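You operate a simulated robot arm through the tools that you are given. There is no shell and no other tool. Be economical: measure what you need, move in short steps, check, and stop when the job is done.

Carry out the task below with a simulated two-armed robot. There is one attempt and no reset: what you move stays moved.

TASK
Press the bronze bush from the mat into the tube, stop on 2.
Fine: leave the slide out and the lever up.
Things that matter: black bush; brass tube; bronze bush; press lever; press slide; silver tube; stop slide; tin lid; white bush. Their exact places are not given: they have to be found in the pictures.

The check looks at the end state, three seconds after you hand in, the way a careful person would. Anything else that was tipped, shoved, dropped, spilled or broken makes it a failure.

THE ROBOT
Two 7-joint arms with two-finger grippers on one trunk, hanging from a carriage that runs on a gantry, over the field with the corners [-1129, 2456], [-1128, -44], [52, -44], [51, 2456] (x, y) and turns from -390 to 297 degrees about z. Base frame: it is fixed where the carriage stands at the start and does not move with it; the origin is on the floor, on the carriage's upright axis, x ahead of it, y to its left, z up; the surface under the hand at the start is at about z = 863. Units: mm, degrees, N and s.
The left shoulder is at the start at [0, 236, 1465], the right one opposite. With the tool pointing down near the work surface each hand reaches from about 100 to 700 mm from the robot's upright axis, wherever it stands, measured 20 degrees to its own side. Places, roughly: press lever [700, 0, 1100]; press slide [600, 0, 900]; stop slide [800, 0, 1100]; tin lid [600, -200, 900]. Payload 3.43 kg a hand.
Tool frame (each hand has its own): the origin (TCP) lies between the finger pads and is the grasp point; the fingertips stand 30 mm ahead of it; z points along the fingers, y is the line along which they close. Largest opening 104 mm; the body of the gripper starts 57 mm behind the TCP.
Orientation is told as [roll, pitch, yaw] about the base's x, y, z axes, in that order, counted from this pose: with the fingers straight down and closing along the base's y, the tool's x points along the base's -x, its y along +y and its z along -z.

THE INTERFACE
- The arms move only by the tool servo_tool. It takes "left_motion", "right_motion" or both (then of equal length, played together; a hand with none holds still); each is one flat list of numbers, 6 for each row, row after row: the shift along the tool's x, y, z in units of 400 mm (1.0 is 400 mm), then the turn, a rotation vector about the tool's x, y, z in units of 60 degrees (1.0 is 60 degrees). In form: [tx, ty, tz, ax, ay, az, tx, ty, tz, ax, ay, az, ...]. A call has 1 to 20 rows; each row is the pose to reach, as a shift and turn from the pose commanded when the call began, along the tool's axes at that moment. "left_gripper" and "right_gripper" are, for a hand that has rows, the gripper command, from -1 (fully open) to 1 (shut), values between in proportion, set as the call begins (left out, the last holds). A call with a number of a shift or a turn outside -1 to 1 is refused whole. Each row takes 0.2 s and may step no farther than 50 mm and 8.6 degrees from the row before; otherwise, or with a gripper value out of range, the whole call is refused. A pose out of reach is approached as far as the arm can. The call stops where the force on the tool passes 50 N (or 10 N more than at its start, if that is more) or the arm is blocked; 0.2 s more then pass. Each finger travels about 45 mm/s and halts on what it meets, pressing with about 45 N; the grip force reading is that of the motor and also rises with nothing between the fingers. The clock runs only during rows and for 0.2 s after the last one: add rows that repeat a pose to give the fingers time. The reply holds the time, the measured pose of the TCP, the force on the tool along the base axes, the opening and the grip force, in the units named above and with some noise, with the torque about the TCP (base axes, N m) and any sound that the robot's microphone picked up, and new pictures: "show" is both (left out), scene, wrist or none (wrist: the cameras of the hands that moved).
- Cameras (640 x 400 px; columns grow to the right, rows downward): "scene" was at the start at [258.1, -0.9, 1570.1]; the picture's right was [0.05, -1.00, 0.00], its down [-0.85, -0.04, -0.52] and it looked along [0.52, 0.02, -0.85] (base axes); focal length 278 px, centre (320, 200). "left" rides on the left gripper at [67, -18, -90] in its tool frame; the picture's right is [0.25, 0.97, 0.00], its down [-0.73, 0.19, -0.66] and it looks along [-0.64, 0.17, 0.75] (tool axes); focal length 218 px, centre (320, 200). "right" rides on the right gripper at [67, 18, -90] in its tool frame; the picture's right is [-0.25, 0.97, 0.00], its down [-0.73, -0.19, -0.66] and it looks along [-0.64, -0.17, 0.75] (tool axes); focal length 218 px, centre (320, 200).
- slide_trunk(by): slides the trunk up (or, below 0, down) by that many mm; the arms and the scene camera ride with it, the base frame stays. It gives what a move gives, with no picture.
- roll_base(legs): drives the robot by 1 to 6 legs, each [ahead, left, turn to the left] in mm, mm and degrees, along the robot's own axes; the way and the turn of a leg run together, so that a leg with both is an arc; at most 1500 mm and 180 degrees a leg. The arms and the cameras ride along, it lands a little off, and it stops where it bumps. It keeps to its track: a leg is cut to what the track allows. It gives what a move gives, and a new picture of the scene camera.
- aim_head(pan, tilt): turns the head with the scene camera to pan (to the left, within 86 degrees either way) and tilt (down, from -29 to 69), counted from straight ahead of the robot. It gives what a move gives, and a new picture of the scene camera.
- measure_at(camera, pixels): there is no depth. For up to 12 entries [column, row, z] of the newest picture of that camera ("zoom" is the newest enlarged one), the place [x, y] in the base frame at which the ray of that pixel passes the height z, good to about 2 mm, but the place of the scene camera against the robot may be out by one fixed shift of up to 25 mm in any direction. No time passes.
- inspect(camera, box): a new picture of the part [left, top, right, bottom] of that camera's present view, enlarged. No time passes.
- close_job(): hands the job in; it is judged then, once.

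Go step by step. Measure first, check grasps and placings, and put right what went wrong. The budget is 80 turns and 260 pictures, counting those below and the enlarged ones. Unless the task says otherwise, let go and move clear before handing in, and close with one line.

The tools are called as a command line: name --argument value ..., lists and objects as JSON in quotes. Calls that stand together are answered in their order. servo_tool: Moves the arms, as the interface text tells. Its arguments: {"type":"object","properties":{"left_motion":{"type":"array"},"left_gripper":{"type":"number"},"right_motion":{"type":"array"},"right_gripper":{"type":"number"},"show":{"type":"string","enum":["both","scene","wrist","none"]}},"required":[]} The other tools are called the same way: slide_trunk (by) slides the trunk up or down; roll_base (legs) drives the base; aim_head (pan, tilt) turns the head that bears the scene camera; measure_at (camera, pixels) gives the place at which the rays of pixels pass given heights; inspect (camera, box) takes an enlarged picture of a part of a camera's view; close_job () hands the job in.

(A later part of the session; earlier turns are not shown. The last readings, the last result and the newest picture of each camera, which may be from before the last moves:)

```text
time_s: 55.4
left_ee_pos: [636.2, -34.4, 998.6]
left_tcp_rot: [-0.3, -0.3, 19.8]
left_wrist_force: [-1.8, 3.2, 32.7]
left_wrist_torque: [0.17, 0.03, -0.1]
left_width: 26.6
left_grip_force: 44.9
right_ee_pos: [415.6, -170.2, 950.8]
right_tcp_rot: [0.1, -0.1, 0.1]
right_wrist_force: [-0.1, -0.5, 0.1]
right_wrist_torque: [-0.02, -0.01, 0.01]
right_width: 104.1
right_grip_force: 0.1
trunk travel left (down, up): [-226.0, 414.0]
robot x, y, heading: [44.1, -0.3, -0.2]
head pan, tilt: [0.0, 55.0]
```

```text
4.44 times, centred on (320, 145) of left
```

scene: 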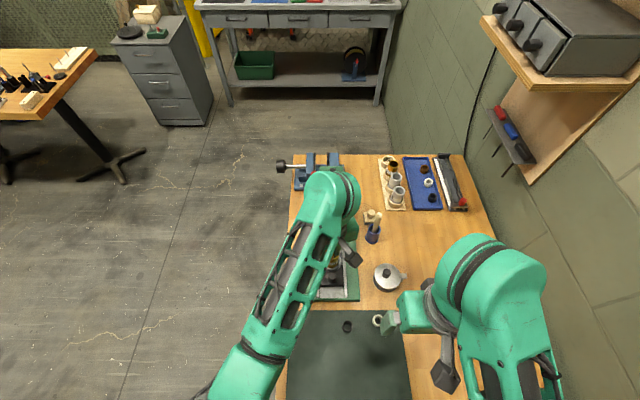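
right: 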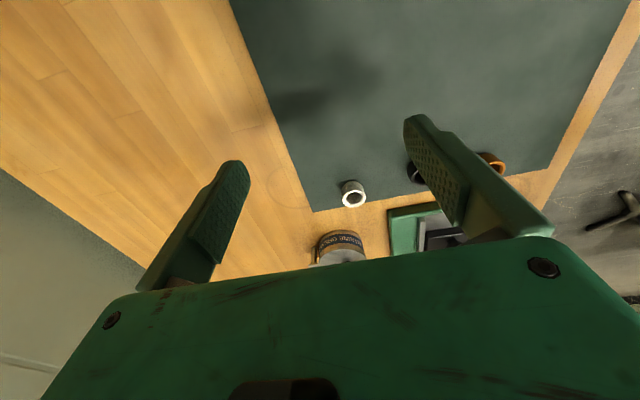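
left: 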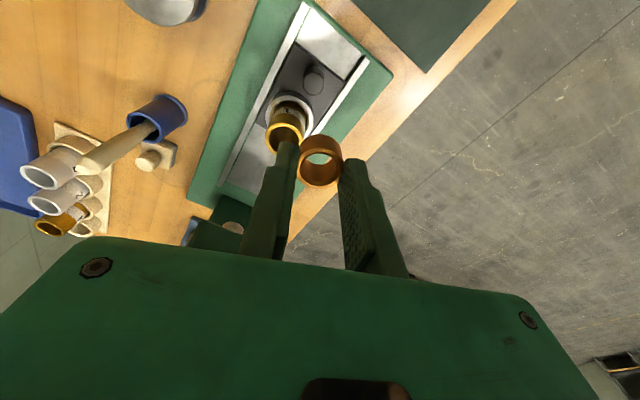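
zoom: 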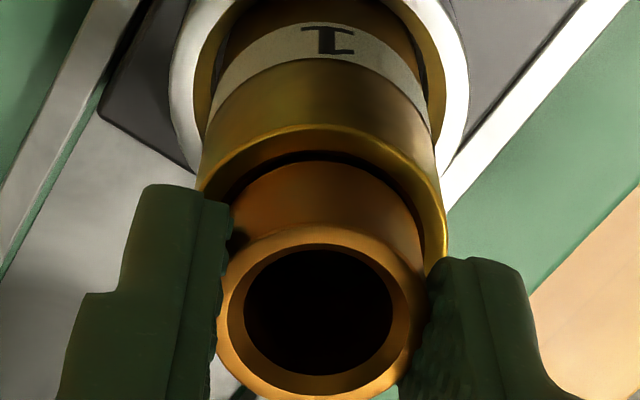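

The bush dropped about 4 mm and the gap ring is nearly even, so it's seated in the mouth. Relieving the downward load, then releasing.

servo_tool --left_motion '[0, 0, -0.006, 0, 0, 0, 0, 0, -0.006, 0, 0, 0]' --show "none"

servo_tool --left_motion '[0, 0, 0, 0, 0, 0, 0, 0, 0, 0, 0, 0, 0, 0, 0, 0, 0, 0, 0, 0, 0, 0, 0, 0]' --left_gripper 0.1 --show "wrist"

inspect --camera "left" --box '[260, 100, 380, 190]'

```text
time_s: 56.0
left_ee_pos: [636.1, -33.5, 999.4]
left_tcp_rot: [-0.1, -0.1, 19.6]
left_wrist_force: [-0.6, 1.0, 25.4]
left_wrist_torque: [0.06, 0.02, -0.05]
left_width: 26.7
left_grip_force: 44.9
right_ee_pos: [414.9, -170.2, 950.9]
right_tcp_rot: [0.0, -0.1, 0.0]
right_wrist_force: [0.3, 0.6, 0.3]
right_wrist_torque: [0.0, -0.08, 0.01]
right_width: 104.0
right_grip_force: 0.1
trunk travel left (down, up): [-226.0, 414.0]
robot x, y, heading: [47.6, 1.0, 0.4]
head pan, tilt: [0.0, 55.0]
```

```text
time_s: 57.0
left_ee_pos: [632.2, -34.8, 996.1]
left_tcp_rot: [0.1, 0.1, 19.7]
left_wrist_force: [0.1, -0.9, 0.5]
left_wrist_torque: [-0.01, 0.0, 0.02]
left_width: 47.0
left_grip_force: 0.0
right_ee_pos: [413.9, -170.1, 950.8]
right_tcp_rot: [0.1, 0.0, 0.0]
right_wrist_force: [-0.1, 0.3, -0.7]
right_wrist_torque: [0.02, -0.03, 0.01]
right_width: 103.8
right_grip_force: 0.1
trunk travel left (down, up): [-226.0, 414.0]
robot x, y, heading: [49.4, -0.5, -0.0]
head pan, tilt: [0.0, 55.0]
```

left: 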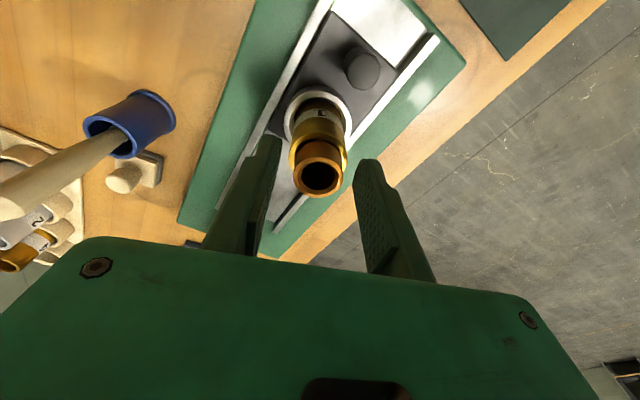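

```text
4.44 times, centred on (320, 145) of left
```

zoom: 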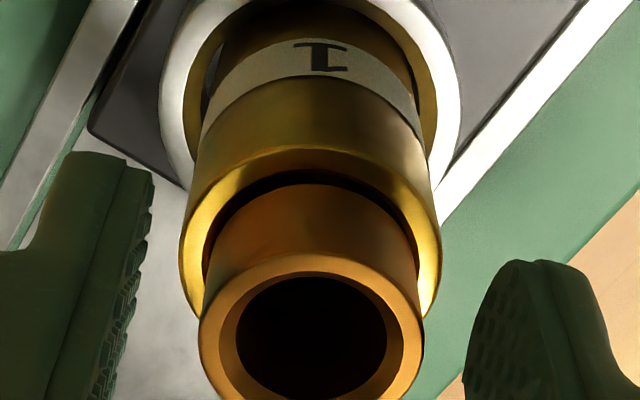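

Released; the bush stands coaxially in the mouth. Lifting clear with the trunk and verifying.

slide_trunk --by 90

inspect --camera "left" --box '[250, 60, 390, 165]'

```text
time_s: 58.2
left_ee_pos: [632.8, -33.7, 1086.4]
left_tcp_rot: [0.0, 0.2, 19.7]
left_wrist_force: [-0.3, -0.7, -1.1]
left_wrist_torque: [0.0, 0.02, 0.01]
left_width: 46.9
left_grip_force: 0.0
right_ee_pos: [413.3, -170.0, 1041.1]
right_tcp_rot: [0.0, -0.1, 0.0]
right_wrist_force: [-0.1, -0.1, 0.5]
right_wrist_torque: [0.01, -0.02, -0.03]
right_width: 103.9
right_grip_force: 0.0
trunk travel left (down, up): [-316.0, 324.0]
robot x, y, heading: [48.4, 1.7, 0.3]
head pan, tilt: [0.0, 55.0]
```

```text
3.81 times, centred on (320, 112) of left
```

zoom: 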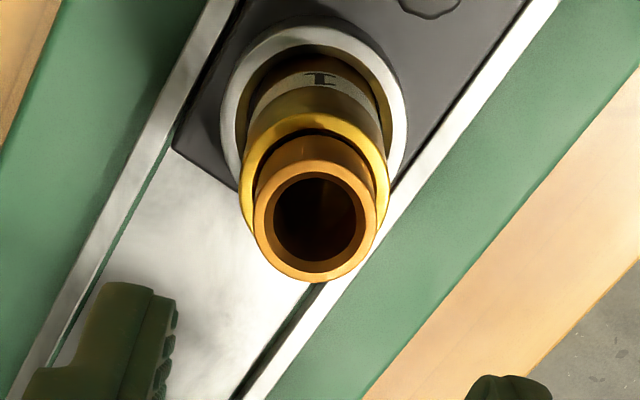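

The bush stands straight in the tube. Next is the slide: I'll back the hand off to about x 540, then tilt it forward 45° to grip the slide knob without hitting the press head.

servo_tool --left_motion '[0.075, 0.024, 0, 0, 0, 0.11, 0.15, 0.048, 0, 0, 0, 0.22, 0.221, 0.0725, 0, 0, 0, 0.33, 0.221, 0.0725, 0, 0, 0, 0.33]' --show "none"

servo_tool --left_motion '[0, 0, 0, 0, -0.13, 0, 0, 0, 0, 0, -0.26, 0, 0, 0, 0, 0, -0.39, 0, 0, 0, 0, 0, -0.52, 0, 0, 0, 0, 0, -0.65, 0, 0, 0, 0, 0, -0.75, 0]' --show "both"

```text
time_s: 59.2
left_ee_pos: [541.0, -36.9, 1087.0]
left_tcp_rot: [0.0, 0.2, -0.1]
left_wrist_force: [1.1, 0.3, -0.4]
left_wrist_torque: [0.01, 0.04, 0.0]
left_width: 46.9
left_grip_force: 0.0
right_ee_pos: [413.2, -169.7, 1041.0]
right_tcp_rot: [0.0, 0.0, -0.1]
right_wrist_force: [0.4, 0.7, -0.1]
right_wrist_torque: [-0.03, 0.0, -0.01]
right_width: 104.1
right_grip_force: 0.1
trunk travel left (down, up): [-316.0, 324.0]
robot x, y, heading: [53.2, -1.1, -0.2]
head pan, tilt: [0.0, 55.0]
```

```text
time_s: 60.6
left_ee_pos: [539.5, -36.7, 1086.5]
left_tcp_rot: [0.0, -45.0, 0.0]
left_wrist_force: [-0.3, -0.1, -0.2]
left_wrist_torque: [0.01, 0.0, -0.01]
left_width: 46.8
left_grip_force: 0.1
right_ee_pos: [413.2, -169.2, 1041.0]
right_tcp_rot: [0.0, 0.0, 0.1]
right_wrist_force: [0.0, 0.2, 0.4]
right_wrist_torque: [0.01, 0.02, 0.02]
right_width: 103.8
right_grip_force: 0.0
trunk travel left (down, up): [-316.0, 324.0]
robot x, y, heading: [47.4, 1.9, -0.1]
head pan, tilt: [0.0, 55.0]
```

scene: 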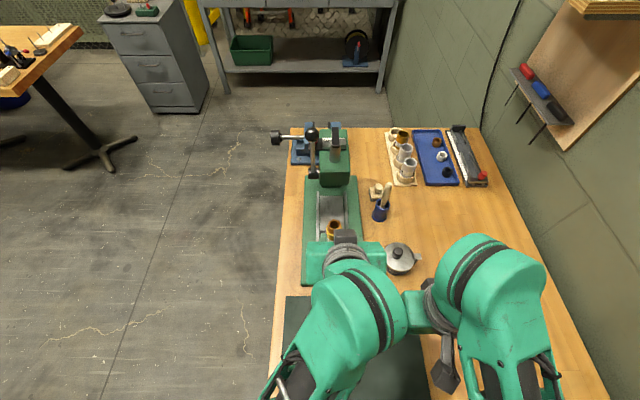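
left: 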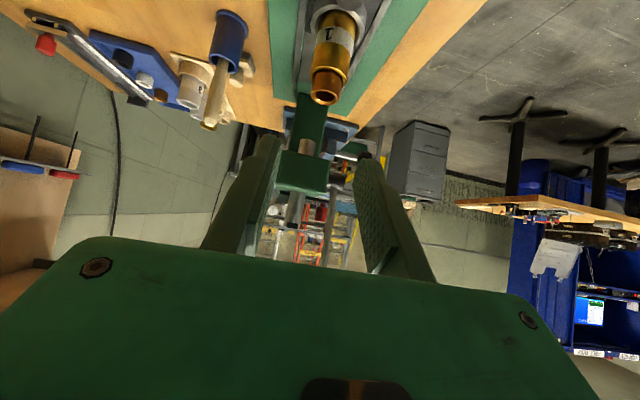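

I'll move the right hand aside to avoid crowding, and zoom on the ram and tube in the current view.

servo_tool --right_motion '[0.05, -0.06, -0.05, 0, 0, 0, 0.1, -0.12, -0.1, 0, 0, 0, 0.15, -0.18, -0.15, 0, 0, 0, 0.15, -0.2, -0.2, 0, 0, 0]' --show "none"

slide_trunk --by -100

inspect --camera "left" --box '[200, 0, 440, 250]'

```text
time_s: 61.6
left_ee_pos: [539.7, -37.0, 1087.5]
left_tcp_rot: [0.0, -44.8, 0.0]
left_wrist_force: [-0.3, 0.7, -0.3]
left_wrist_torque: [-0.02, -0.03, 0.0]
left_width: 46.8
left_grip_force: 0.1
right_ee_pos: [359.8, -239.0, 1044.8]
right_tcp_rot: [0.0, -0.3, 0.0]
right_wrist_force: [0.4, -0.2, 0.1]
right_wrist_torque: [0.01, -0.06, 0.03]
right_width: 104.1
right_grip_force: 0.1
right hand out of reach, approached as far as the arm can: row 1, 2, 3, 4
trunk travel left (down, up): [-316.0, 324.0]
robot x, y, heading: [49.4, 0.2, 0.1]
head pan, tilt: [0.0, 55.0]
```

```text
time_s: 63.0
left_ee_pos: [540.9, -37.4, 986.1]
left_tcp_rot: [0.1, -45.0, 0.0]
left_wrist_force: [0.3, 0.3, 0.7]
left_wrist_torque: [0.01, -0.04, 0.02]
left_width: 47.1
left_grip_force: 0.0
right_ee_pos: [360.1, -239.6, 945.7]
right_tcp_rot: [0.0, -0.2, 0.0]
right_wrist_force: [0.1, -0.6, -0.1]
right_wrist_torque: [0.0, 0.04, 0.02]
right_width: 104.0
right_grip_force: 0.0
trunk travel left (down, up): [-216.0, 424.0]
robot x, y, heading: [49.2, -2.7, -0.1]
head pan, tilt: [0.0, 55.0]
```

```text
1.60 times, centred on (320, 125) of left
```

zoom: 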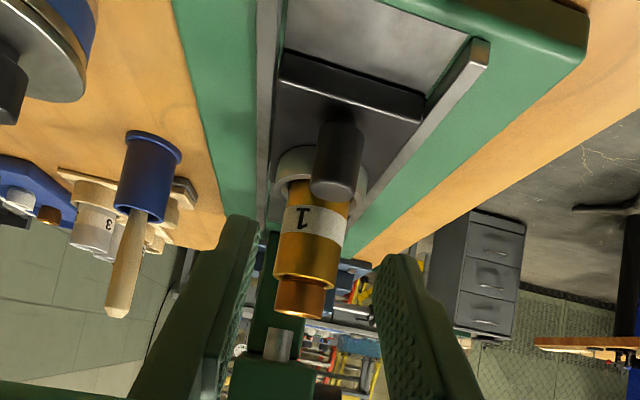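

Knob at zoom (337,150–195), between the fingers' planes. Measuring its top and base.

measure_at --camera "zoom" --pixels '[[337, 182, 915], [337, 182, 925], [337, 182, 935], [345, 125, 890], [345, 125, 900], [345, 125, 910], [310, 182, 925], [363, 182, 925], [350, 75, 885], [350, 75, 895], [300, 310, 978], [281, 345, 1000]]'

```text
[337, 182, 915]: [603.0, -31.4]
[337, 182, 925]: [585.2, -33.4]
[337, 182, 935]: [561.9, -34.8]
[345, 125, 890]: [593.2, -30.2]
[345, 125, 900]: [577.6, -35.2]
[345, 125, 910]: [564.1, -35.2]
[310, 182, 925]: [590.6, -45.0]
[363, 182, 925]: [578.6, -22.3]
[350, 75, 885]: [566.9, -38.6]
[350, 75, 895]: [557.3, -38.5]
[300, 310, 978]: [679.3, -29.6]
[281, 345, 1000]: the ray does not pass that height
```

Knob top ≈ (585,−34,926), diameter ≈24. Approaching with TCP to (572,−34,930) so the tips straddle it.

servo_tool --left_motion '[0.022, 0.0075, 0.03, 0, 0, 0, 0.044, 0.0075, 0.06, 0, 0, 0, 0.044, 0.0075, 0.1, 0, 0, 0, 0.044, 0.0075, 0.13, 0, 0, 0, 0.044, 0.0075, 0.154, 0, 0, 0, 0.044, 0.0075, 0.154, 0, 0, 0]' --left_gripper 0 --show "wrist"

inspect --camera "left" --box '[200, 50, 440, 250]'

```text
time_s: 64.4
left_ee_pos: [566.7, -23.5, 952.3]
left_tcp_rot: [0.0, -44.9, 0.0]
left_wrist_force: [0.2, -0.6, -0.1]
left_wrist_torque: [-0.01, -0.01, 0.01]
left_width: 52.0
left_grip_force: 0.0
left hand out of reach, approached as far as the arm can: row 3, 4, 5, 6
right_ee_pos: [360.9, -239.6, 945.1]
right_tcp_rot: [0.0, -0.2, 0.0]
right_wrist_force: [-0.5, -0.6, 0.3]
right_wrist_torque: [-0.01, 0.03, -0.01]
right_width: 104.2
right_grip_force: 0.0
trunk travel left (down, up): [-216.0, 424.0]
robot x, y, heading: [49.0, -2.5, -0.0]
head pan, tilt: [0.0, 55.0]
```

left: 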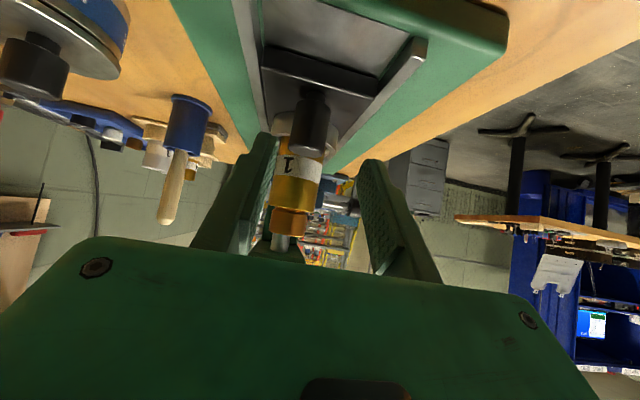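

```text
2.00 times, centred on (320, 150) of left
```

zoom: 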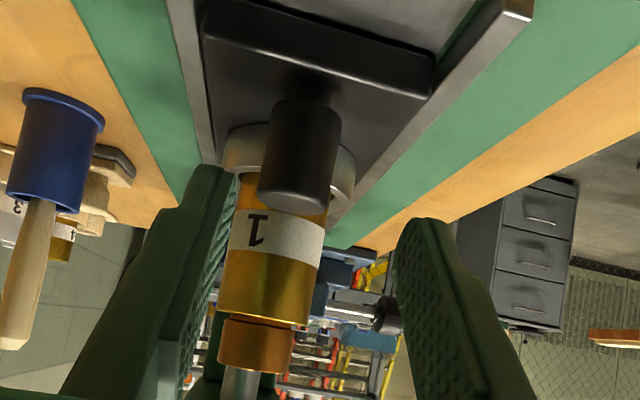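

Again limited downward, so I'll raise the arm slightly, centre it, and go down by trunk.

servo_tool --left_motion '[-0.03, -0.013, -0.02, 0, 0, 0, -0.07, -0.026, -0.05, 0, 0, 0, -0.093, -0.026, -0.076, 0, 0, 0, -0.093, -0.026, -0.076, 0, 0, 0]' --show "none"

```text
time_s: 65.4
left_ee_pos: [570.3, -34.8, 999.7]
left_tcp_rot: [0.0, -45.0, 0.0]
left_wrist_force: [0.2, 1.0, 0.2]
left_wrist_torque: [0.01, 0.01, 0.02]
left_width: 52.0
left_grip_force: 0.0
right_ee_pos: [360.9, -238.5, 945.0]
right_tcp_rot: [0.0, -0.2, 0.0]
right_wrist_force: [-0.6, 0.8, 0.0]
right_wrist_torque: [-0.03, 0.01, -0.01]
right_width: 103.9
right_grip_force: 0.0
trunk travel left (down, up): [-216.0, 424.0]
robot x, y, heading: [45.8, -2.1, 0.0]
head pan, tilt: [0.0, 55.0]
```

The right hand must stay above the bench when the trunk lowers, so I'll move it forward and up to about (480,−230,1045) first.

servo_tool --right_motion '[-0.08, 0.005, -0.04, 0, 0, 0, -0.16, 0.01, -0.1, 0, 0, 0, -0.23, 0.015, -0.16, 0, 0, 0, -0.3, 0.02, -0.22, 0, 0, 0, -0.3, 0.02, -0.25, 0, 0, 0]' --show "scene"

```text
time_s: 66.6
left_ee_pos: [569.9, -34.5, 998.6]
left_tcp_rot: [0.0, -44.8, 0.0]
left_wrist_force: [-0.7, 0.1, -0.2]
left_wrist_torque: [0.0, -0.03, 0.04]
left_width: 52.2
left_grip_force: 0.0
right_ee_pos: [518.1, -231.2, 982.9]
right_tcp_rot: [0.0, -0.3, 0.0]
right_wrist_force: [-0.8, 0.1, -0.6]
right_wrist_torque: [0.03, -0.04, 0.02]
right_width: 103.8
right_grip_force: 0.0
right hand out of reach, approached as far as the arm can: row 1, 2, 3, 4, 5
trunk travel left (down, up): [-216.0, 424.0]
robot x, y, heading: [47.4, 3.9, 0.3]
head pan, tilt: [0.0, 55.0]
```

scene: 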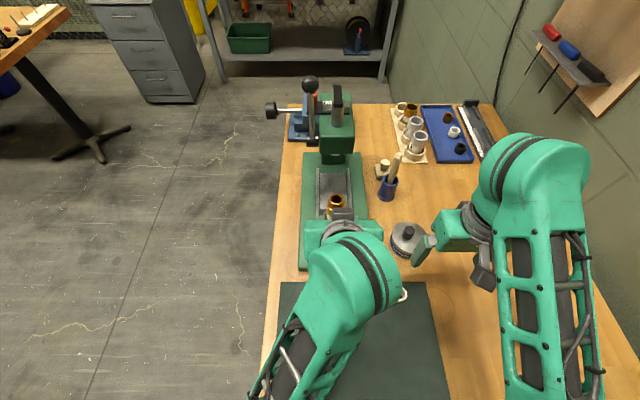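

Right hand is at (518,−231,983). Lifting it straight up before lowering the trunk.

servo_tool --right_motion '[0, 0, -0.08, 0, 0, 0, 0, 0, -0.16, 0, 0, 0, 0, 0, -0.24, 0, 0, 0, 0, 0, -0.3, 0, 0, 0]' --show "none"

slide_trunk --by -50

inspect --camera "left" --box '[200, 50, 440, 250]'

```text
time_s: 67.6
left_ee_pos: [571.8, -34.1, 1000.1]
left_tcp_rot: [-0.1, -45.0, 0.0]
left_wrist_force: [0.0, 0.5, -0.1]
left_wrist_torque: [-0.05, 0.0, -0.01]
left_width: 51.9
left_grip_force: 0.0
right_ee_pos: [586.3, -232.2, 1083.5]
right_tcp_rot: [0.0, -0.2, 0.0]
right_wrist_force: [0.4, -1.0, -0.3]
right_wrist_torque: [-0.05, 0.05, -0.02]
right_width: 104.0
right_grip_force: 0.2
right hand out of reach, approached as far as the arm can: row 1, 2, 3, 4
trunk travel left (down, up): [-216.0, 424.0]
robot x, y, heading: [51.9, -2.3, -0.1]
head pan, tilt: [0.0, 55.0]
```

```text
time_s: 68.7
left_ee_pos: [559.0, -29.6, 1023.4]
left_tcp_rot: [-3.9, -48.6, 2.6]
left_wrist_force: [0.0, -0.1, 0.2]
left_wrist_torque: [0.01, 0.0, 0.0]
left_width: 52.1
left_grip_force: 0.0
right_ee_pos: [567.1, -215.8, 1052.2]
right_tcp_rot: [0.6, 0.4, 0.1]
right_wrist_force: [0.2, 0.5, -0.1]
right_wrist_torque: [0.01, -0.02, -0.01]
right_width: 104.1
right_grip_force: 0.1
trunk travel left (down, up): [-193.0, 447.0]
robot x, y, heading: [43.0, 0.1, 0.2]
head pan, tilt: [0.0, 55.0]
stopped: the arm was blocked; the commanded pose is now the measured one
```

```text
2.00 times, centred on (320, 150) of left
```

zoom: 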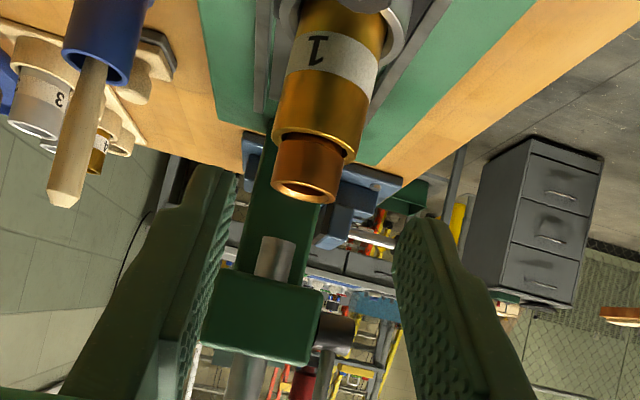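

The trunk was blocked and both arms were disturbed, so something touched. Looking at the scene.

aim_head --pan 0 --tilt 65

```text
time_s: 69.4
left_ee_pos: [560.0, -28.0, 1023.9]
left_tcp_rot: [-3.8, -48.6, 2.5]
left_wrist_force: [0.8, -0.4, 0.6]
left_wrist_torque: [-0.01, -0.01, 0.0]
left_width: 52.1
left_grip_force: 0.1
right_ee_pos: [567.4, -217.3, 1050.6]
right_tcp_rot: [0.6, 0.6, 0.0]
right_wrist_force: [0.2, -0.1, 0.2]
right_wrist_torque: [0.01, 0.0, 0.03]
right_width: 103.9
right_grip_force: 0.0
trunk travel left (down, up): [-193.0, 447.0]
robot x, y, heading: [48.8, -1.1, -0.1]
head pan, tilt: [0.0, 65.0]
```

scene: 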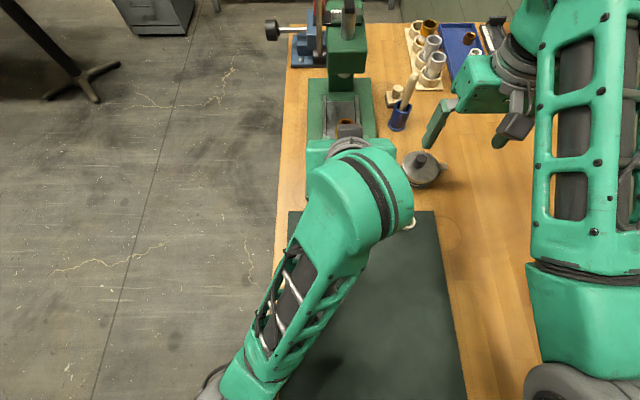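

The left forearm rides low over the bench's front edge and was blocking. I'll raise the trunk, retreat the left hand to the left, and push the slide with the right hand instead.

slide_trunk --by 90

servo_tool --left_motion '[0, 0.1, 0, 0, 0.1, 0, 0, 0.2, 0, 0, 0.2, 0, 0, 0.3, 0, 0, 0.3, 0, 0, 0.4, 0, 0, 0.4, 0, 0, 0.5, 0, 0, 0.5, 0, 0, 0.52, 0, 0, 0.63, 0, 0, 0.54, 0, 0, 0.75, 0]' --right_motion '[0, 0, 0, 0, 0, 0, 0, 0, 0, 0, 0, 0, 0, 0, 0, 0, 0, 0, 0, 0, 0, 0, 0, 0, 0, 0, 0, 0, 0, 0, 0, 0, 0, 0, 0, 0, 0, 0, 0, 0, 0, 0]' --right_gripper 1 --show "both"

```text
time_s: 70.7
left_ee_pos: [575.9, -41.8, 1121.1]
left_tcp_rot: [-5.0, -49.3, 3.4]
left_wrist_force: [-0.4, 0.1, 0.0]
left_wrist_torque: [-0.01, -0.04, 0.03]
left_width: 51.9
left_grip_force: 0.0
right_ee_pos: [583.7, -231.3, 1150.5]
right_tcp_rot: [0.0, -0.3, 0.0]
right_wrist_force: [-0.2, 0.5, -0.3]
right_wrist_torque: [0.02, -0.02, 0.0]
right_width: 104.0
right_grip_force: 0.1
trunk travel left (down, up): [-283.0, 357.0]
robot x, y, heading: [44.6, 6.4, 0.1]
head pan, tilt: [0.0, 65.0]
```

```text
time_s: 72.3
left_ee_pos: [579.7, 174.0, 1109.5]
left_tcp_rot: [-3.2, -4.5, -0.3]
left_wrist_force: [-0.1, -0.2, -0.1]
left_wrist_torque: [0.0, 0.01, -0.01]
left_width: 52.0
left_grip_force: 0.0
right_ee_pos: [582.6, -231.3, 1150.9]
right_tcp_rot: [-0.1, -0.3, 0.0]
right_wrist_force: [-0.7, 0.1, -0.7]
right_wrist_torque: [-0.01, -0.02, 0.0]
right_width: 0.0
right_grip_force: 34.7
trunk travel left (down, up): [-283.0, 357.0]
robot x, y, heading: [52.0, -1.8, -0.2]
head pan, tilt: [0.0, 65.0]
```

scene: 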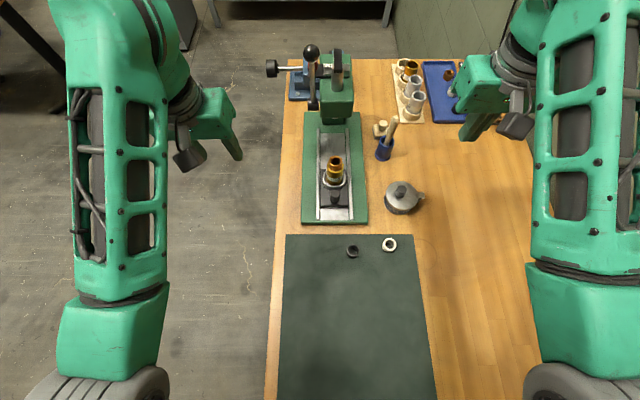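
right: 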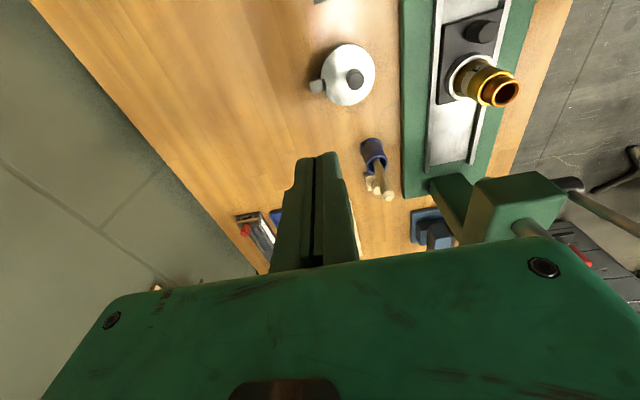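
left: 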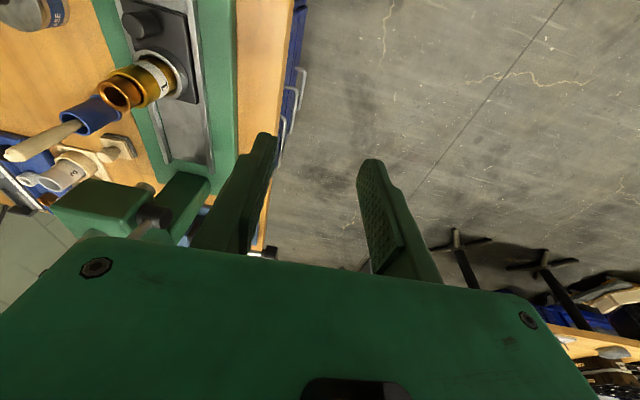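

Clear view now; nothing was disturbed and the bush stands in the tube at (334,160). Zooming on the press to confirm and to measure the slide and head.

inspect --camera "scene" --box '[285, 40, 385, 230]'

inspect --camera "right" --box '[400, 0, 640, 240]'

```text
2.11 times, centred on (335, 135) of scene
```

zoom: 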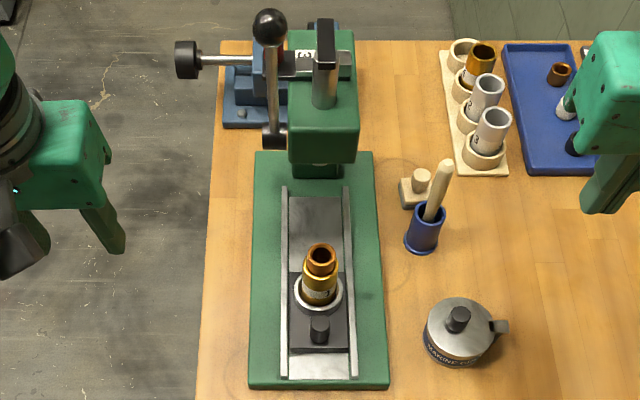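

```text
1.67 times, centred on (520, 120) of right
```

zoom: 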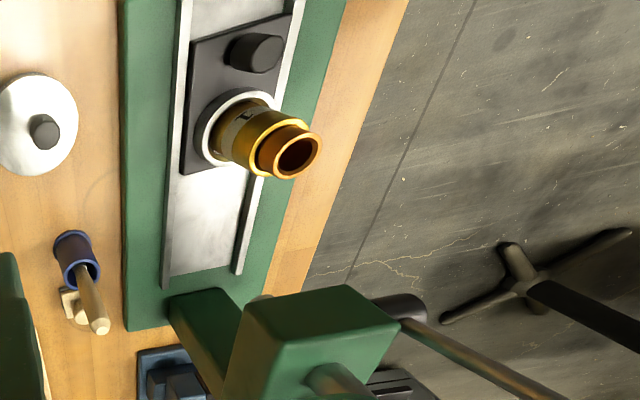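

measure_at --camera "zoom" --pixels '[[168, 280, 890], [236, 272, 890], [185, 300, 885], [345, 286, 1000], [250, 300, 1000], [402, 328, 1073], [385, 295, 1090], [295, 153, 978], [255, 50, 926], [190, 130, 890], [40, 130, 950], [25, 170, 900]]'

inspect --camera "scene" --box '[300, 120, 370, 165]'

```text
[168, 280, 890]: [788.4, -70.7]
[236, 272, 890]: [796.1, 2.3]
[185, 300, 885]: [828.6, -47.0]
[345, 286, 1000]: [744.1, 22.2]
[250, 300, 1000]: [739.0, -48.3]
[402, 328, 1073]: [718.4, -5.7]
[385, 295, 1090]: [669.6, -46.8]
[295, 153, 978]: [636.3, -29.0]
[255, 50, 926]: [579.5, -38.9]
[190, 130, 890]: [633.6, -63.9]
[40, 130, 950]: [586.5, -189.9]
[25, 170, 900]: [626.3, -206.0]
```

```text
8.89 times, centred on (335, 142) of scene
```

zoom: 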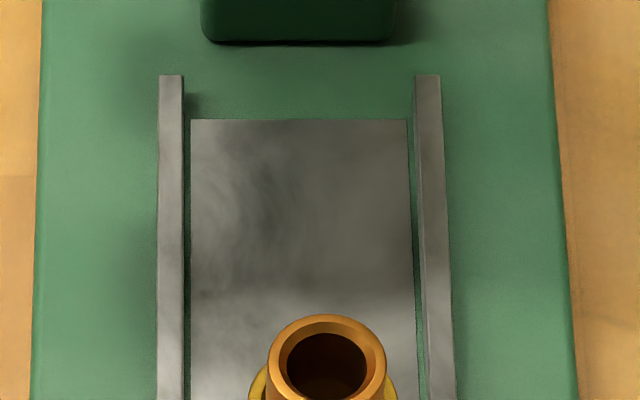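

The head's front edge is at x≈730–740, so the right hand tilted 30° can push the knob from behind. Moving it to (525,−34,1050) with closed fingers.

servo_tool --right_motion '[0.024, 0.082, 0.04, 0, -0.08, 0, 0.048, 0.164, 0.08, 0, -0.16, 0, 0.072, 0.246, 0.12, 0, -0.25, 0, 0.097, 0.328, 0.16, 0, -0.33, 0, 0.121, 0.41, 0.2, 0, -0.42, 0, 0.145, 0.4925, 0.25, 0, -0.5, 0, 0.145, 0.4925, 0.25, 0, -0.5, 0]' --show "both"

```text
time_s: 73.9
left_ee_pos: [579.3, 173.9, 1109.2]
left_tcp_rot: [-3.4, -4.4, -0.1]
left_wrist_force: [0.9, -0.1, 0.3]
left_wrist_torque: [-0.02, 0.01, 0.01]
left_width: 51.9
left_grip_force: 0.0
right_ee_pos: [524.5, -34.7, 1051.4]
right_tcp_rot: [-0.1, -30.4, -0.1]
right_wrist_force: [0.5, 0.8, -0.5]
right_wrist_torque: [-0.01, -0.01, 0.02]
right_width: 0.0
right_grip_force: 34.7
trunk travel left (down, up): [-283.0, 357.0]
robot x, y, heading: [47.3, -4.1, -0.2]
head pan, tilt: [0.0, 65.0]
```

scene: 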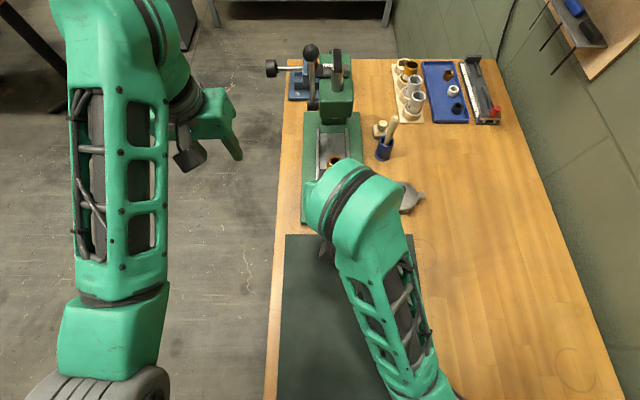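
right: 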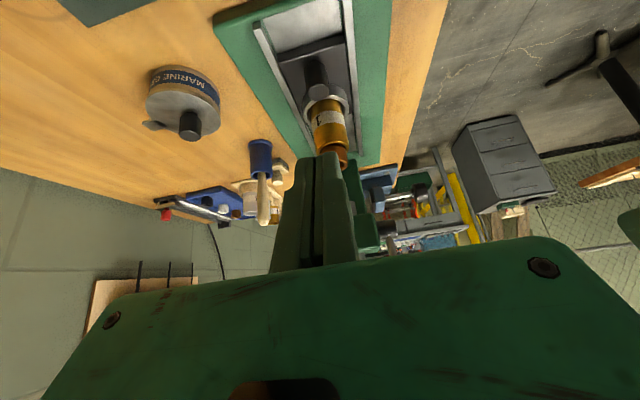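

In position. Lowering 115 mm straight down behind the knob.

servo_tool --right_motion '[0.036, 0, 0.062, 0, 0, 0, 0.072, 0, 0.125, 0, 0, 0, 0.108, 0, 0.187, 0, 0, 0, 0.13, 0, 0.225, 0, 0, 0, 0.144, 0, 0.249, 0, 0, 0, 0.144, 0, 0.249, 0, 0, 0]' --show "wrist"

inspect --camera "right" --box '[220, 20, 440, 200]'

```text
time_s: 75.3
left_ee_pos: [579.3, 174.0, 1109.1]
left_tcp_rot: [-3.2, -4.3, -0.1]
left_wrist_force: [-0.5, -0.7, -0.5]
left_wrist_torque: [0.0, 0.0, -0.01]
left_width: 51.9
left_grip_force: 0.0
right_ee_pos: [525.6, -33.3, 934.6]
right_tcp_rot: [0.0, -30.3, 0.0]
right_wrist_force: [0.0, 0.1, -0.9]
right_wrist_torque: [-0.04, 0.04, 0.0]
right_width: 0.0
right_grip_force: 34.9
trunk travel left (down, up): [-283.0, 357.0]
robot x, y, heading: [47.7, -3.0, -0.0]
head pan, tilt: [0.0, 65.0]
```

right: 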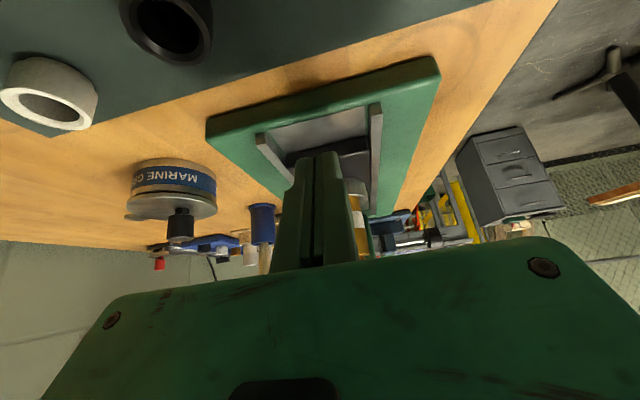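

```text
2.22 times, centred on (330, 110) of right
```

zoom: 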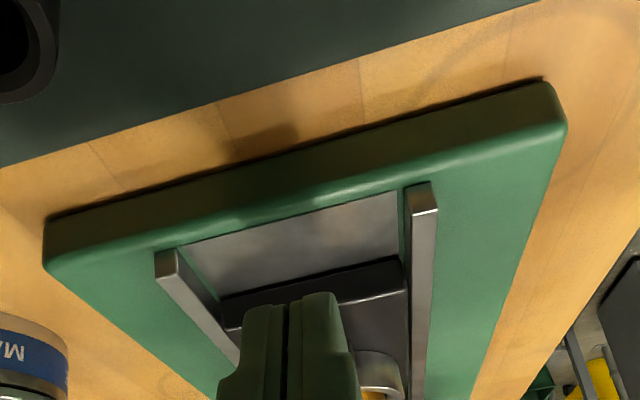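

Fingers are behind the knob. Pushing +x in 8–10 mm rows, 60 mm first.

servo_tool --right_motion '[-0.0217, 0, 0.0125, 0, 0, 0, -0.0433, 0, 0.025, 0, 0, 0, -0.06, 0, 0.0346, 0, 0, 0, -0.0736, 0, 0.0425, 0, 0, 0, -0.0866, 0, 0.05, 0, 0, 0, -0.1, 0, 0.0577, 0, 0, 0, -0.115, 0, 0.0664, 0, 0, 0, -0.13, 0, 0.075, 0, 0, 0]' --show "both"

```text
time_s: 77.1
left_ee_pos: [578.5, 173.5, 1108.9]
left_tcp_rot: [-3.1, -4.5, -0.1]
left_wrist_force: [-0.3, 0.6, 0.2]
left_wrist_torque: [0.02, 0.0, -0.01]
left_width: 51.9
left_grip_force: 0.0
right_ee_pos: [586.7, -33.3, 936.1]
right_tcp_rot: [0.0, -30.3, 0.0]
right_wrist_force: [-0.6, -0.4, 0.9]
right_wrist_torque: [-0.01, 0.02, 0.01]
right_width: 0.0
right_grip_force: 35.4
trunk travel left (down, up): [-283.0, 357.0]
robot x, y, heading: [46.4, 3.7, -0.1]
head pan, tilt: [0.0, 65.0]
```

scene: 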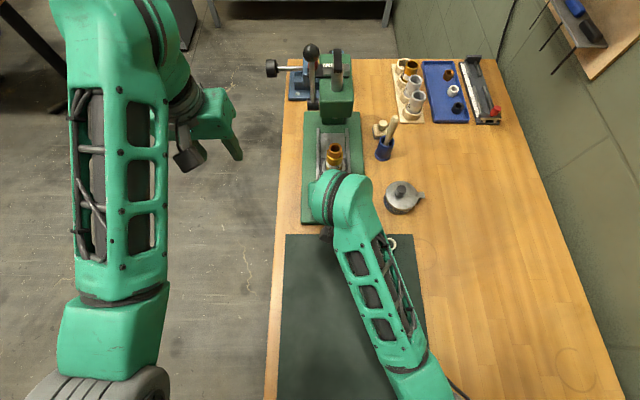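
right: 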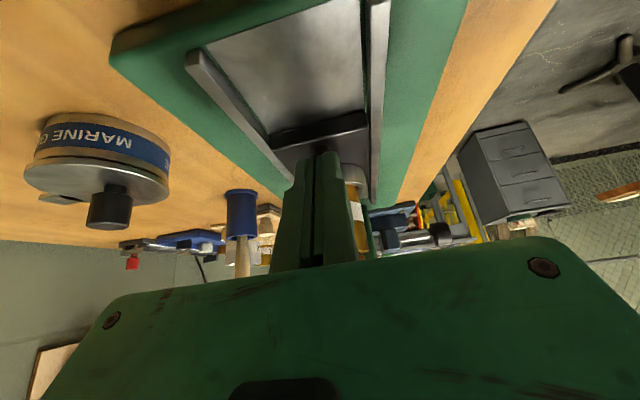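

The slide moves freely (~37 mm so far). Continuing until it meets its stop.

servo_tool --right_motion '[-0.0173, 0, 0.01, 0, 0, 0, -0.0346, 0, 0.02, 0, 0, 0, -0.052, 0, 0.03, 0, 0, 0, -0.0693, 0, 0.04, 0, 0, 0, -0.0866, 0, 0.05, 0, 0, 0, -0.104, 0, 0.06, 0, 0, 0, -0.121, 0, 0.07, 0, 0, 0, -0.1386, 0, 0.08, 0, 0, 0, -0.156, 0, 0.09, 0, 0, 0, -0.173, 0, 0.1, 0, 0, 0, -0.19, 0, 0.11, 0, 0, 0, -0.208, 0, 0.12, 0, 0, 0]' --show "both"

```text
time_s: 79.7
left_ee_pos: [571.9, 172.4, 1105.4]
left_tcp_rot: [-3.4, -4.2, -0.1]
left_wrist_force: [-0.2, -0.4, -0.3]
left_wrist_torque: [-0.01, -0.01, -0.02]
left_width: 52.0
left_grip_force: 0.0
right_ee_pos: [674.4, -34.5, 931.8]
right_tcp_rot: [0.2, -29.7, 0.0]
right_wrist_force: [-37.3, -3.7, 11.6]
right_wrist_torque: [0.04, 0.26, -0.08]
right_width: 6.0
right_grip_force: 34.9
trunk travel left (down, up): [-283.0, 357.0]
robot x, y, heading: [47.7, 2.8, -0.4]
head pan, tilt: [0.0, 65.0]
```

scene: 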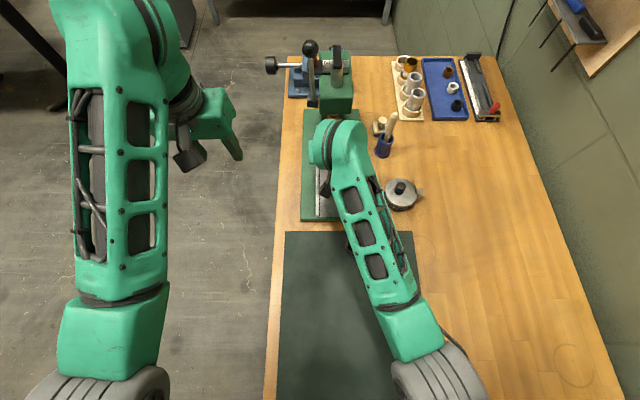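
right: 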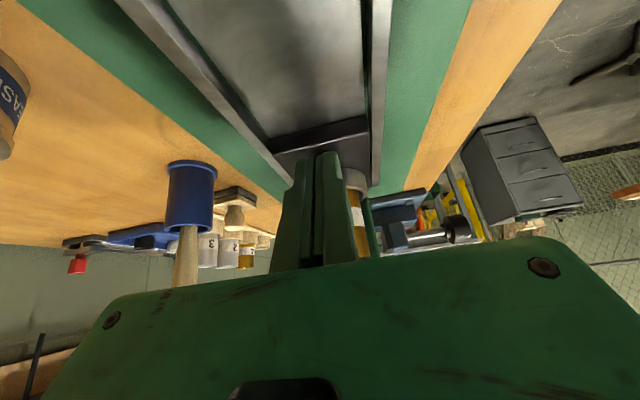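

Force rose to 37 N at x 674, which indicates the stop. Checking from the left camera that the tube is under the ram.

servo_tool --right_motion '[0.0433, 0, -0.025, 0, 0, 0, 0.1, 0, -0.0577, 0, 0, 0, 0.2, 0, -0.115, 0, 0, 0, 0.3, 0, -0.173, 0, 0, 0]' --left_motion '[0, 0, 0, 0, 0, 0, 0, 0, 0, 0, 0, 0, 0, 0, 0, 0, 0, 0, 0, 0, 0, 0, 0, 0]' --show "both"

inspect --camera "left" --box '[30, 60, 270, 250]'

inspect --camera "scene" --box '[290, 30, 370, 170]'

```text
time_s: 80.7
left_ee_pos: [577.0, 174.2, 1108.4]
left_tcp_rot: [-3.3, -4.3, -0.3]
left_wrist_force: [0.1, 0.7, -0.4]
left_wrist_torque: [0.0, -0.02, -0.02]
left_width: 52.0
left_grip_force: 0.1
right_ee_pos: [543.1, -33.9, 935.2]
right_tcp_rot: [-0.1, -30.3, 0.1]
right_wrist_force: [0.4, -0.4, -0.4]
right_wrist_torque: [0.0, 0.0, 0.02]
right_width: 0.0
right_grip_force: 34.8
trunk travel left (down, up): [-283.0, 357.0]
robot x, y, heading: [49.0, 4.9, 0.1]
head pan, tilt: [0.0, 65.0]
```

scene: 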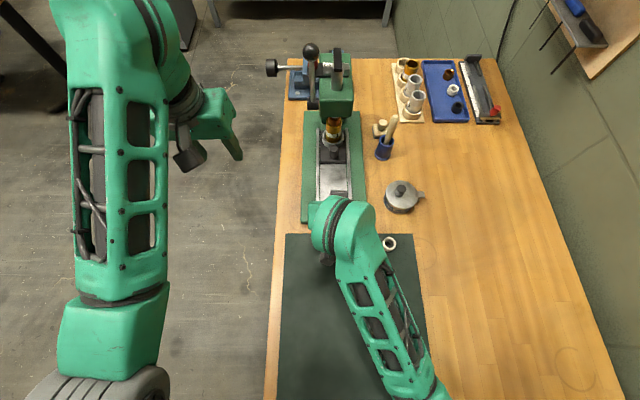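
right: 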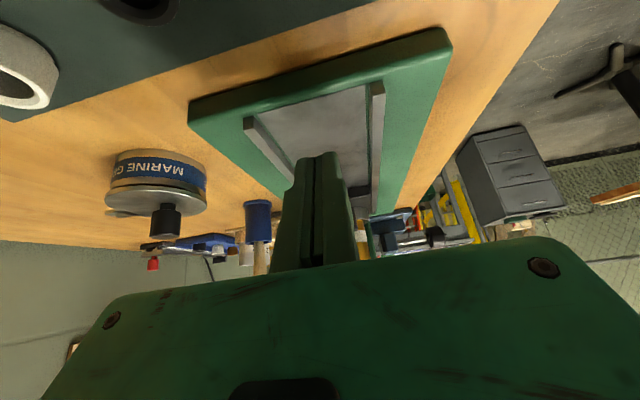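
left: 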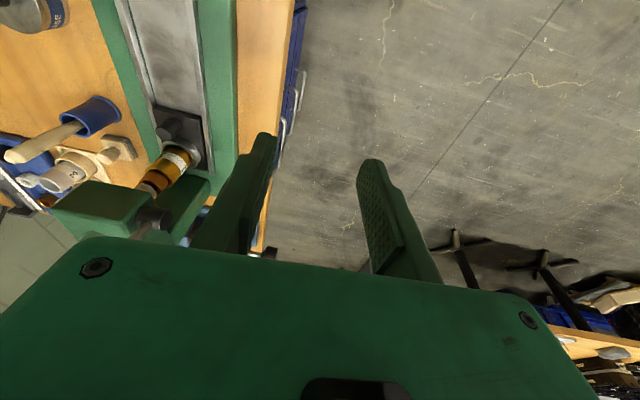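

```text
2.11 times, centred on (150, 155) of left
```

zoom: 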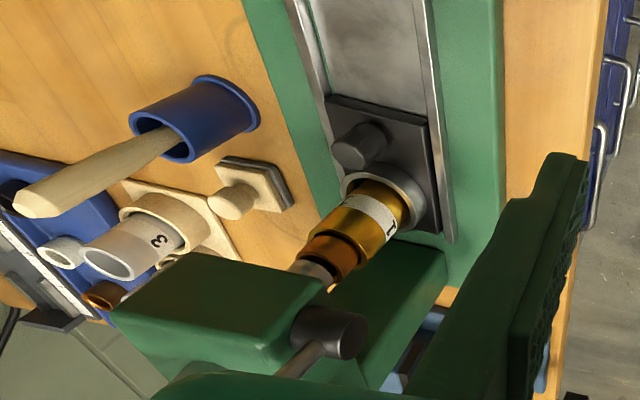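

```text
2.86 times, centred on (330, 100) of scene
```

zoom: 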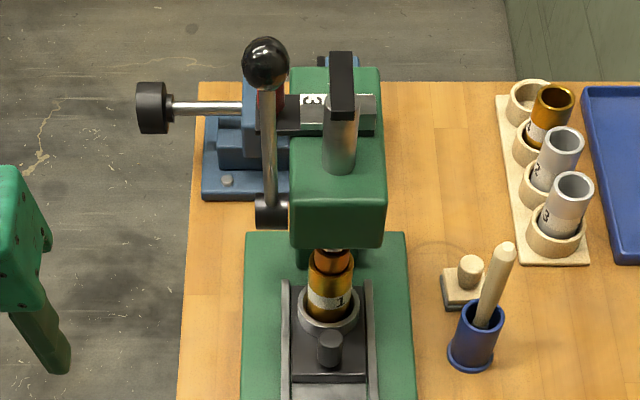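

The slide is in and the tube sits coaxially under the ram. Next is the lever, so I'll measure ball and hub from the scene (calibrating on the bush at (761,−34,978)) and from the left camera.

measure_at --camera "scene" --pixels '[[310.7, 51.7, 1160], [310.7, 51.7, 1180], [310.7, 51.7, 1200], [313.2, 103.5, 1070], [313.2, 103.5, 1085], [313.2, 103.5, 1100], [334.6, 119.3, 978], [334.6, 119.3, 970]]'

measure_at --camera "left" --pixels '[[154.8, 219, 1060], [154.8, 219, 1050], [154.8, 219, 1040], [154.8, 219, 1070]]'

inspect --camera "scene" --box '[290, 30, 354, 120]'

```text
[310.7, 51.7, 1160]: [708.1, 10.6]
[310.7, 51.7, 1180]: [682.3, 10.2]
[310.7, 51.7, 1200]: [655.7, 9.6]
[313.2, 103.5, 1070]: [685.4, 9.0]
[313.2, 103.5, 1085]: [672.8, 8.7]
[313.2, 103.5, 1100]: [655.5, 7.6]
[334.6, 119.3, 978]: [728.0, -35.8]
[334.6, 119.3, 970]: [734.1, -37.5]
```

```text
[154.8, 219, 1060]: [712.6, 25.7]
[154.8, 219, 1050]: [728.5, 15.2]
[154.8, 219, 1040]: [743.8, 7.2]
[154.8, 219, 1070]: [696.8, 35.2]
```

```text
4.44 times, centred on (322, 75) of scene
```

zoom: 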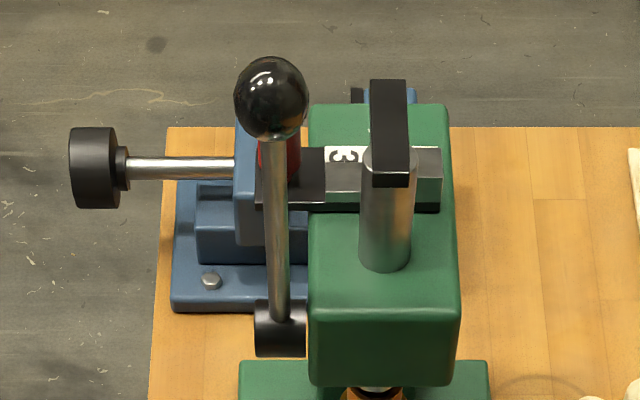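

Ball ≈ (708,11,1181) and hub ≈ (735,10,1045), so the lever is about 139 mm long and swings toward the robot. I'll park the right hand back and bring the left hand to a pre-grasp at (650,11,1260), pitched −35°.

servo_tool --left_motion '[-0.02, -0.03, -0.08, -0.01, -0.08, 0, -0.04, -0.08, -0.16, -0.02, -0.16, 0, -0.06, -0.14, -0.24, -0.03, -0.24, 0, -0.09, -0.21, -0.3, -0.04, -0.32, 0, -0.12, -0.28, -0.34, -0.05, -0.4, 0, -0.15, -0.35, -0.37, -0.055, -0.46, 0, -0.1825, -0.4075, -0.38, -0.055, -0.51, 0, -0.1825, -0.4075, -0.38, -0.055, -0.51, 0]' --right_motion '[-0.05, 0, -0.087, 0, 0, 0, -0.1, 0, -0.173, 0, 0, 0, -0.144, -0.05, -0.249, 0, 0, 0, -0.144, -0.15, -0.249, 0, 0, 0, -0.144, -0.25, -0.249, 0, 0, 0, -0.144, -0.35, -0.249, 0, 0, 0, -0.144, -0.45, -0.249, 0, 0, 0, -0.144, -0.49, -0.249, 0, 0, 0]' --left_gripper -0.35 --show "both"

```text
time_s: 82.5
left_ee_pos: [638.6, 19.8, 1275.9]
left_tcp_rot: [-0.3, -35.0, 0.9]
left_wrist_force: [-0.8, 0.3, 0.1]
left_wrist_torque: [0.0, 0.0, -0.02]
left_width: 70.0
left_grip_force: 0.1
right_ee_pos: [542.5, -229.9, 1050.4]
right_tcp_rot: [0.0, -30.3, 0.1]
right_wrist_force: [-0.1, 0.6, -0.2]
right_wrist_torque: [0.02, -0.01, -0.05]
right_width: 0.2
right_grip_force: 34.7
trunk travel left (down, up): [-283.0, 357.0]
robot x, y, heading: [44.6, 1.7, 0.0]
head pan, tilt: [0.0, 65.0]
```

scene: 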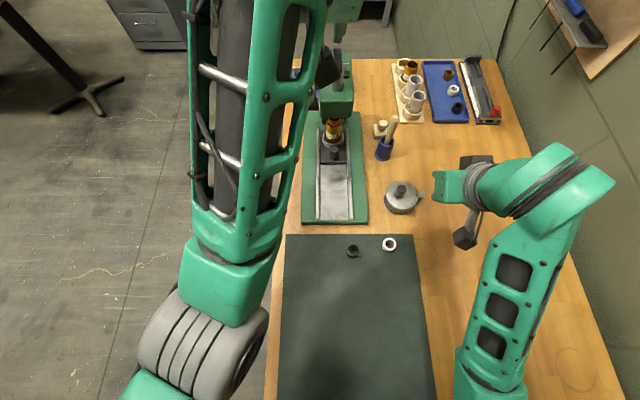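
right: 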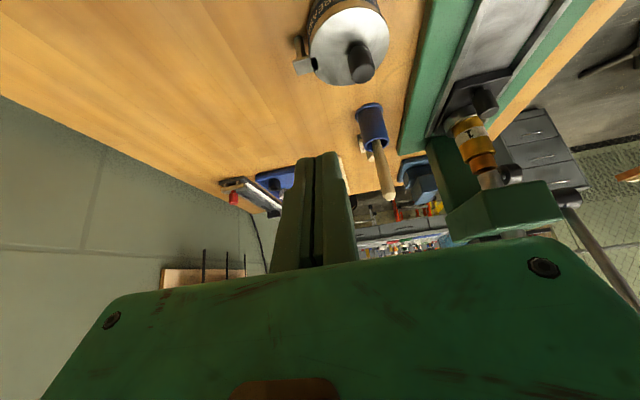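
left: 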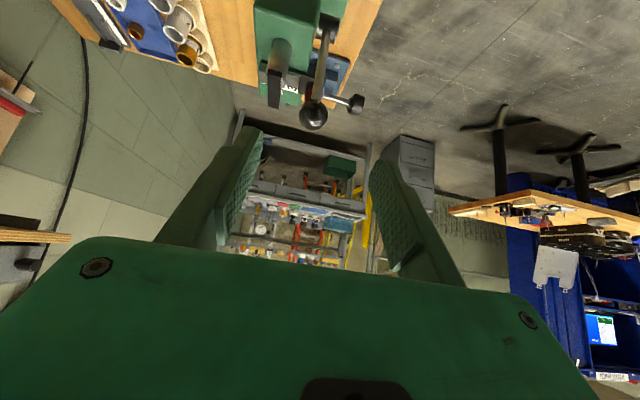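

The ball is visible at (313,116). Measuring it here for the final approach.

measure_at --camera "left" --pixels '[[313, 116, 1175], [313, 116, 1181], [313, 116, 1187], [300, 116, 1181], [327, 116, 1181], [327, 35, 1045], [327, 35, 1055]]'

inspect --camera "left" --box '[250, 0, 390, 140]'

```text
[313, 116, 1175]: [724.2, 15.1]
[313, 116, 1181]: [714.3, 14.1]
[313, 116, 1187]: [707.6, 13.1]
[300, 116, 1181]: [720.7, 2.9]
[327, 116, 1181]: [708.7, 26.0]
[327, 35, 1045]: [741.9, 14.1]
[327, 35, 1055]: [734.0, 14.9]
```

```text
2.86 times, centred on (320, 70) of left
```

zoom: 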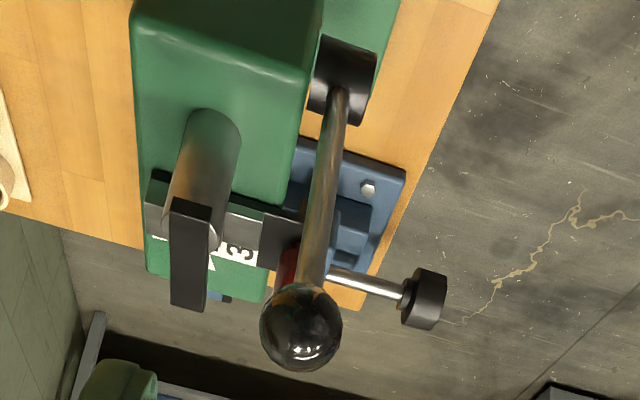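

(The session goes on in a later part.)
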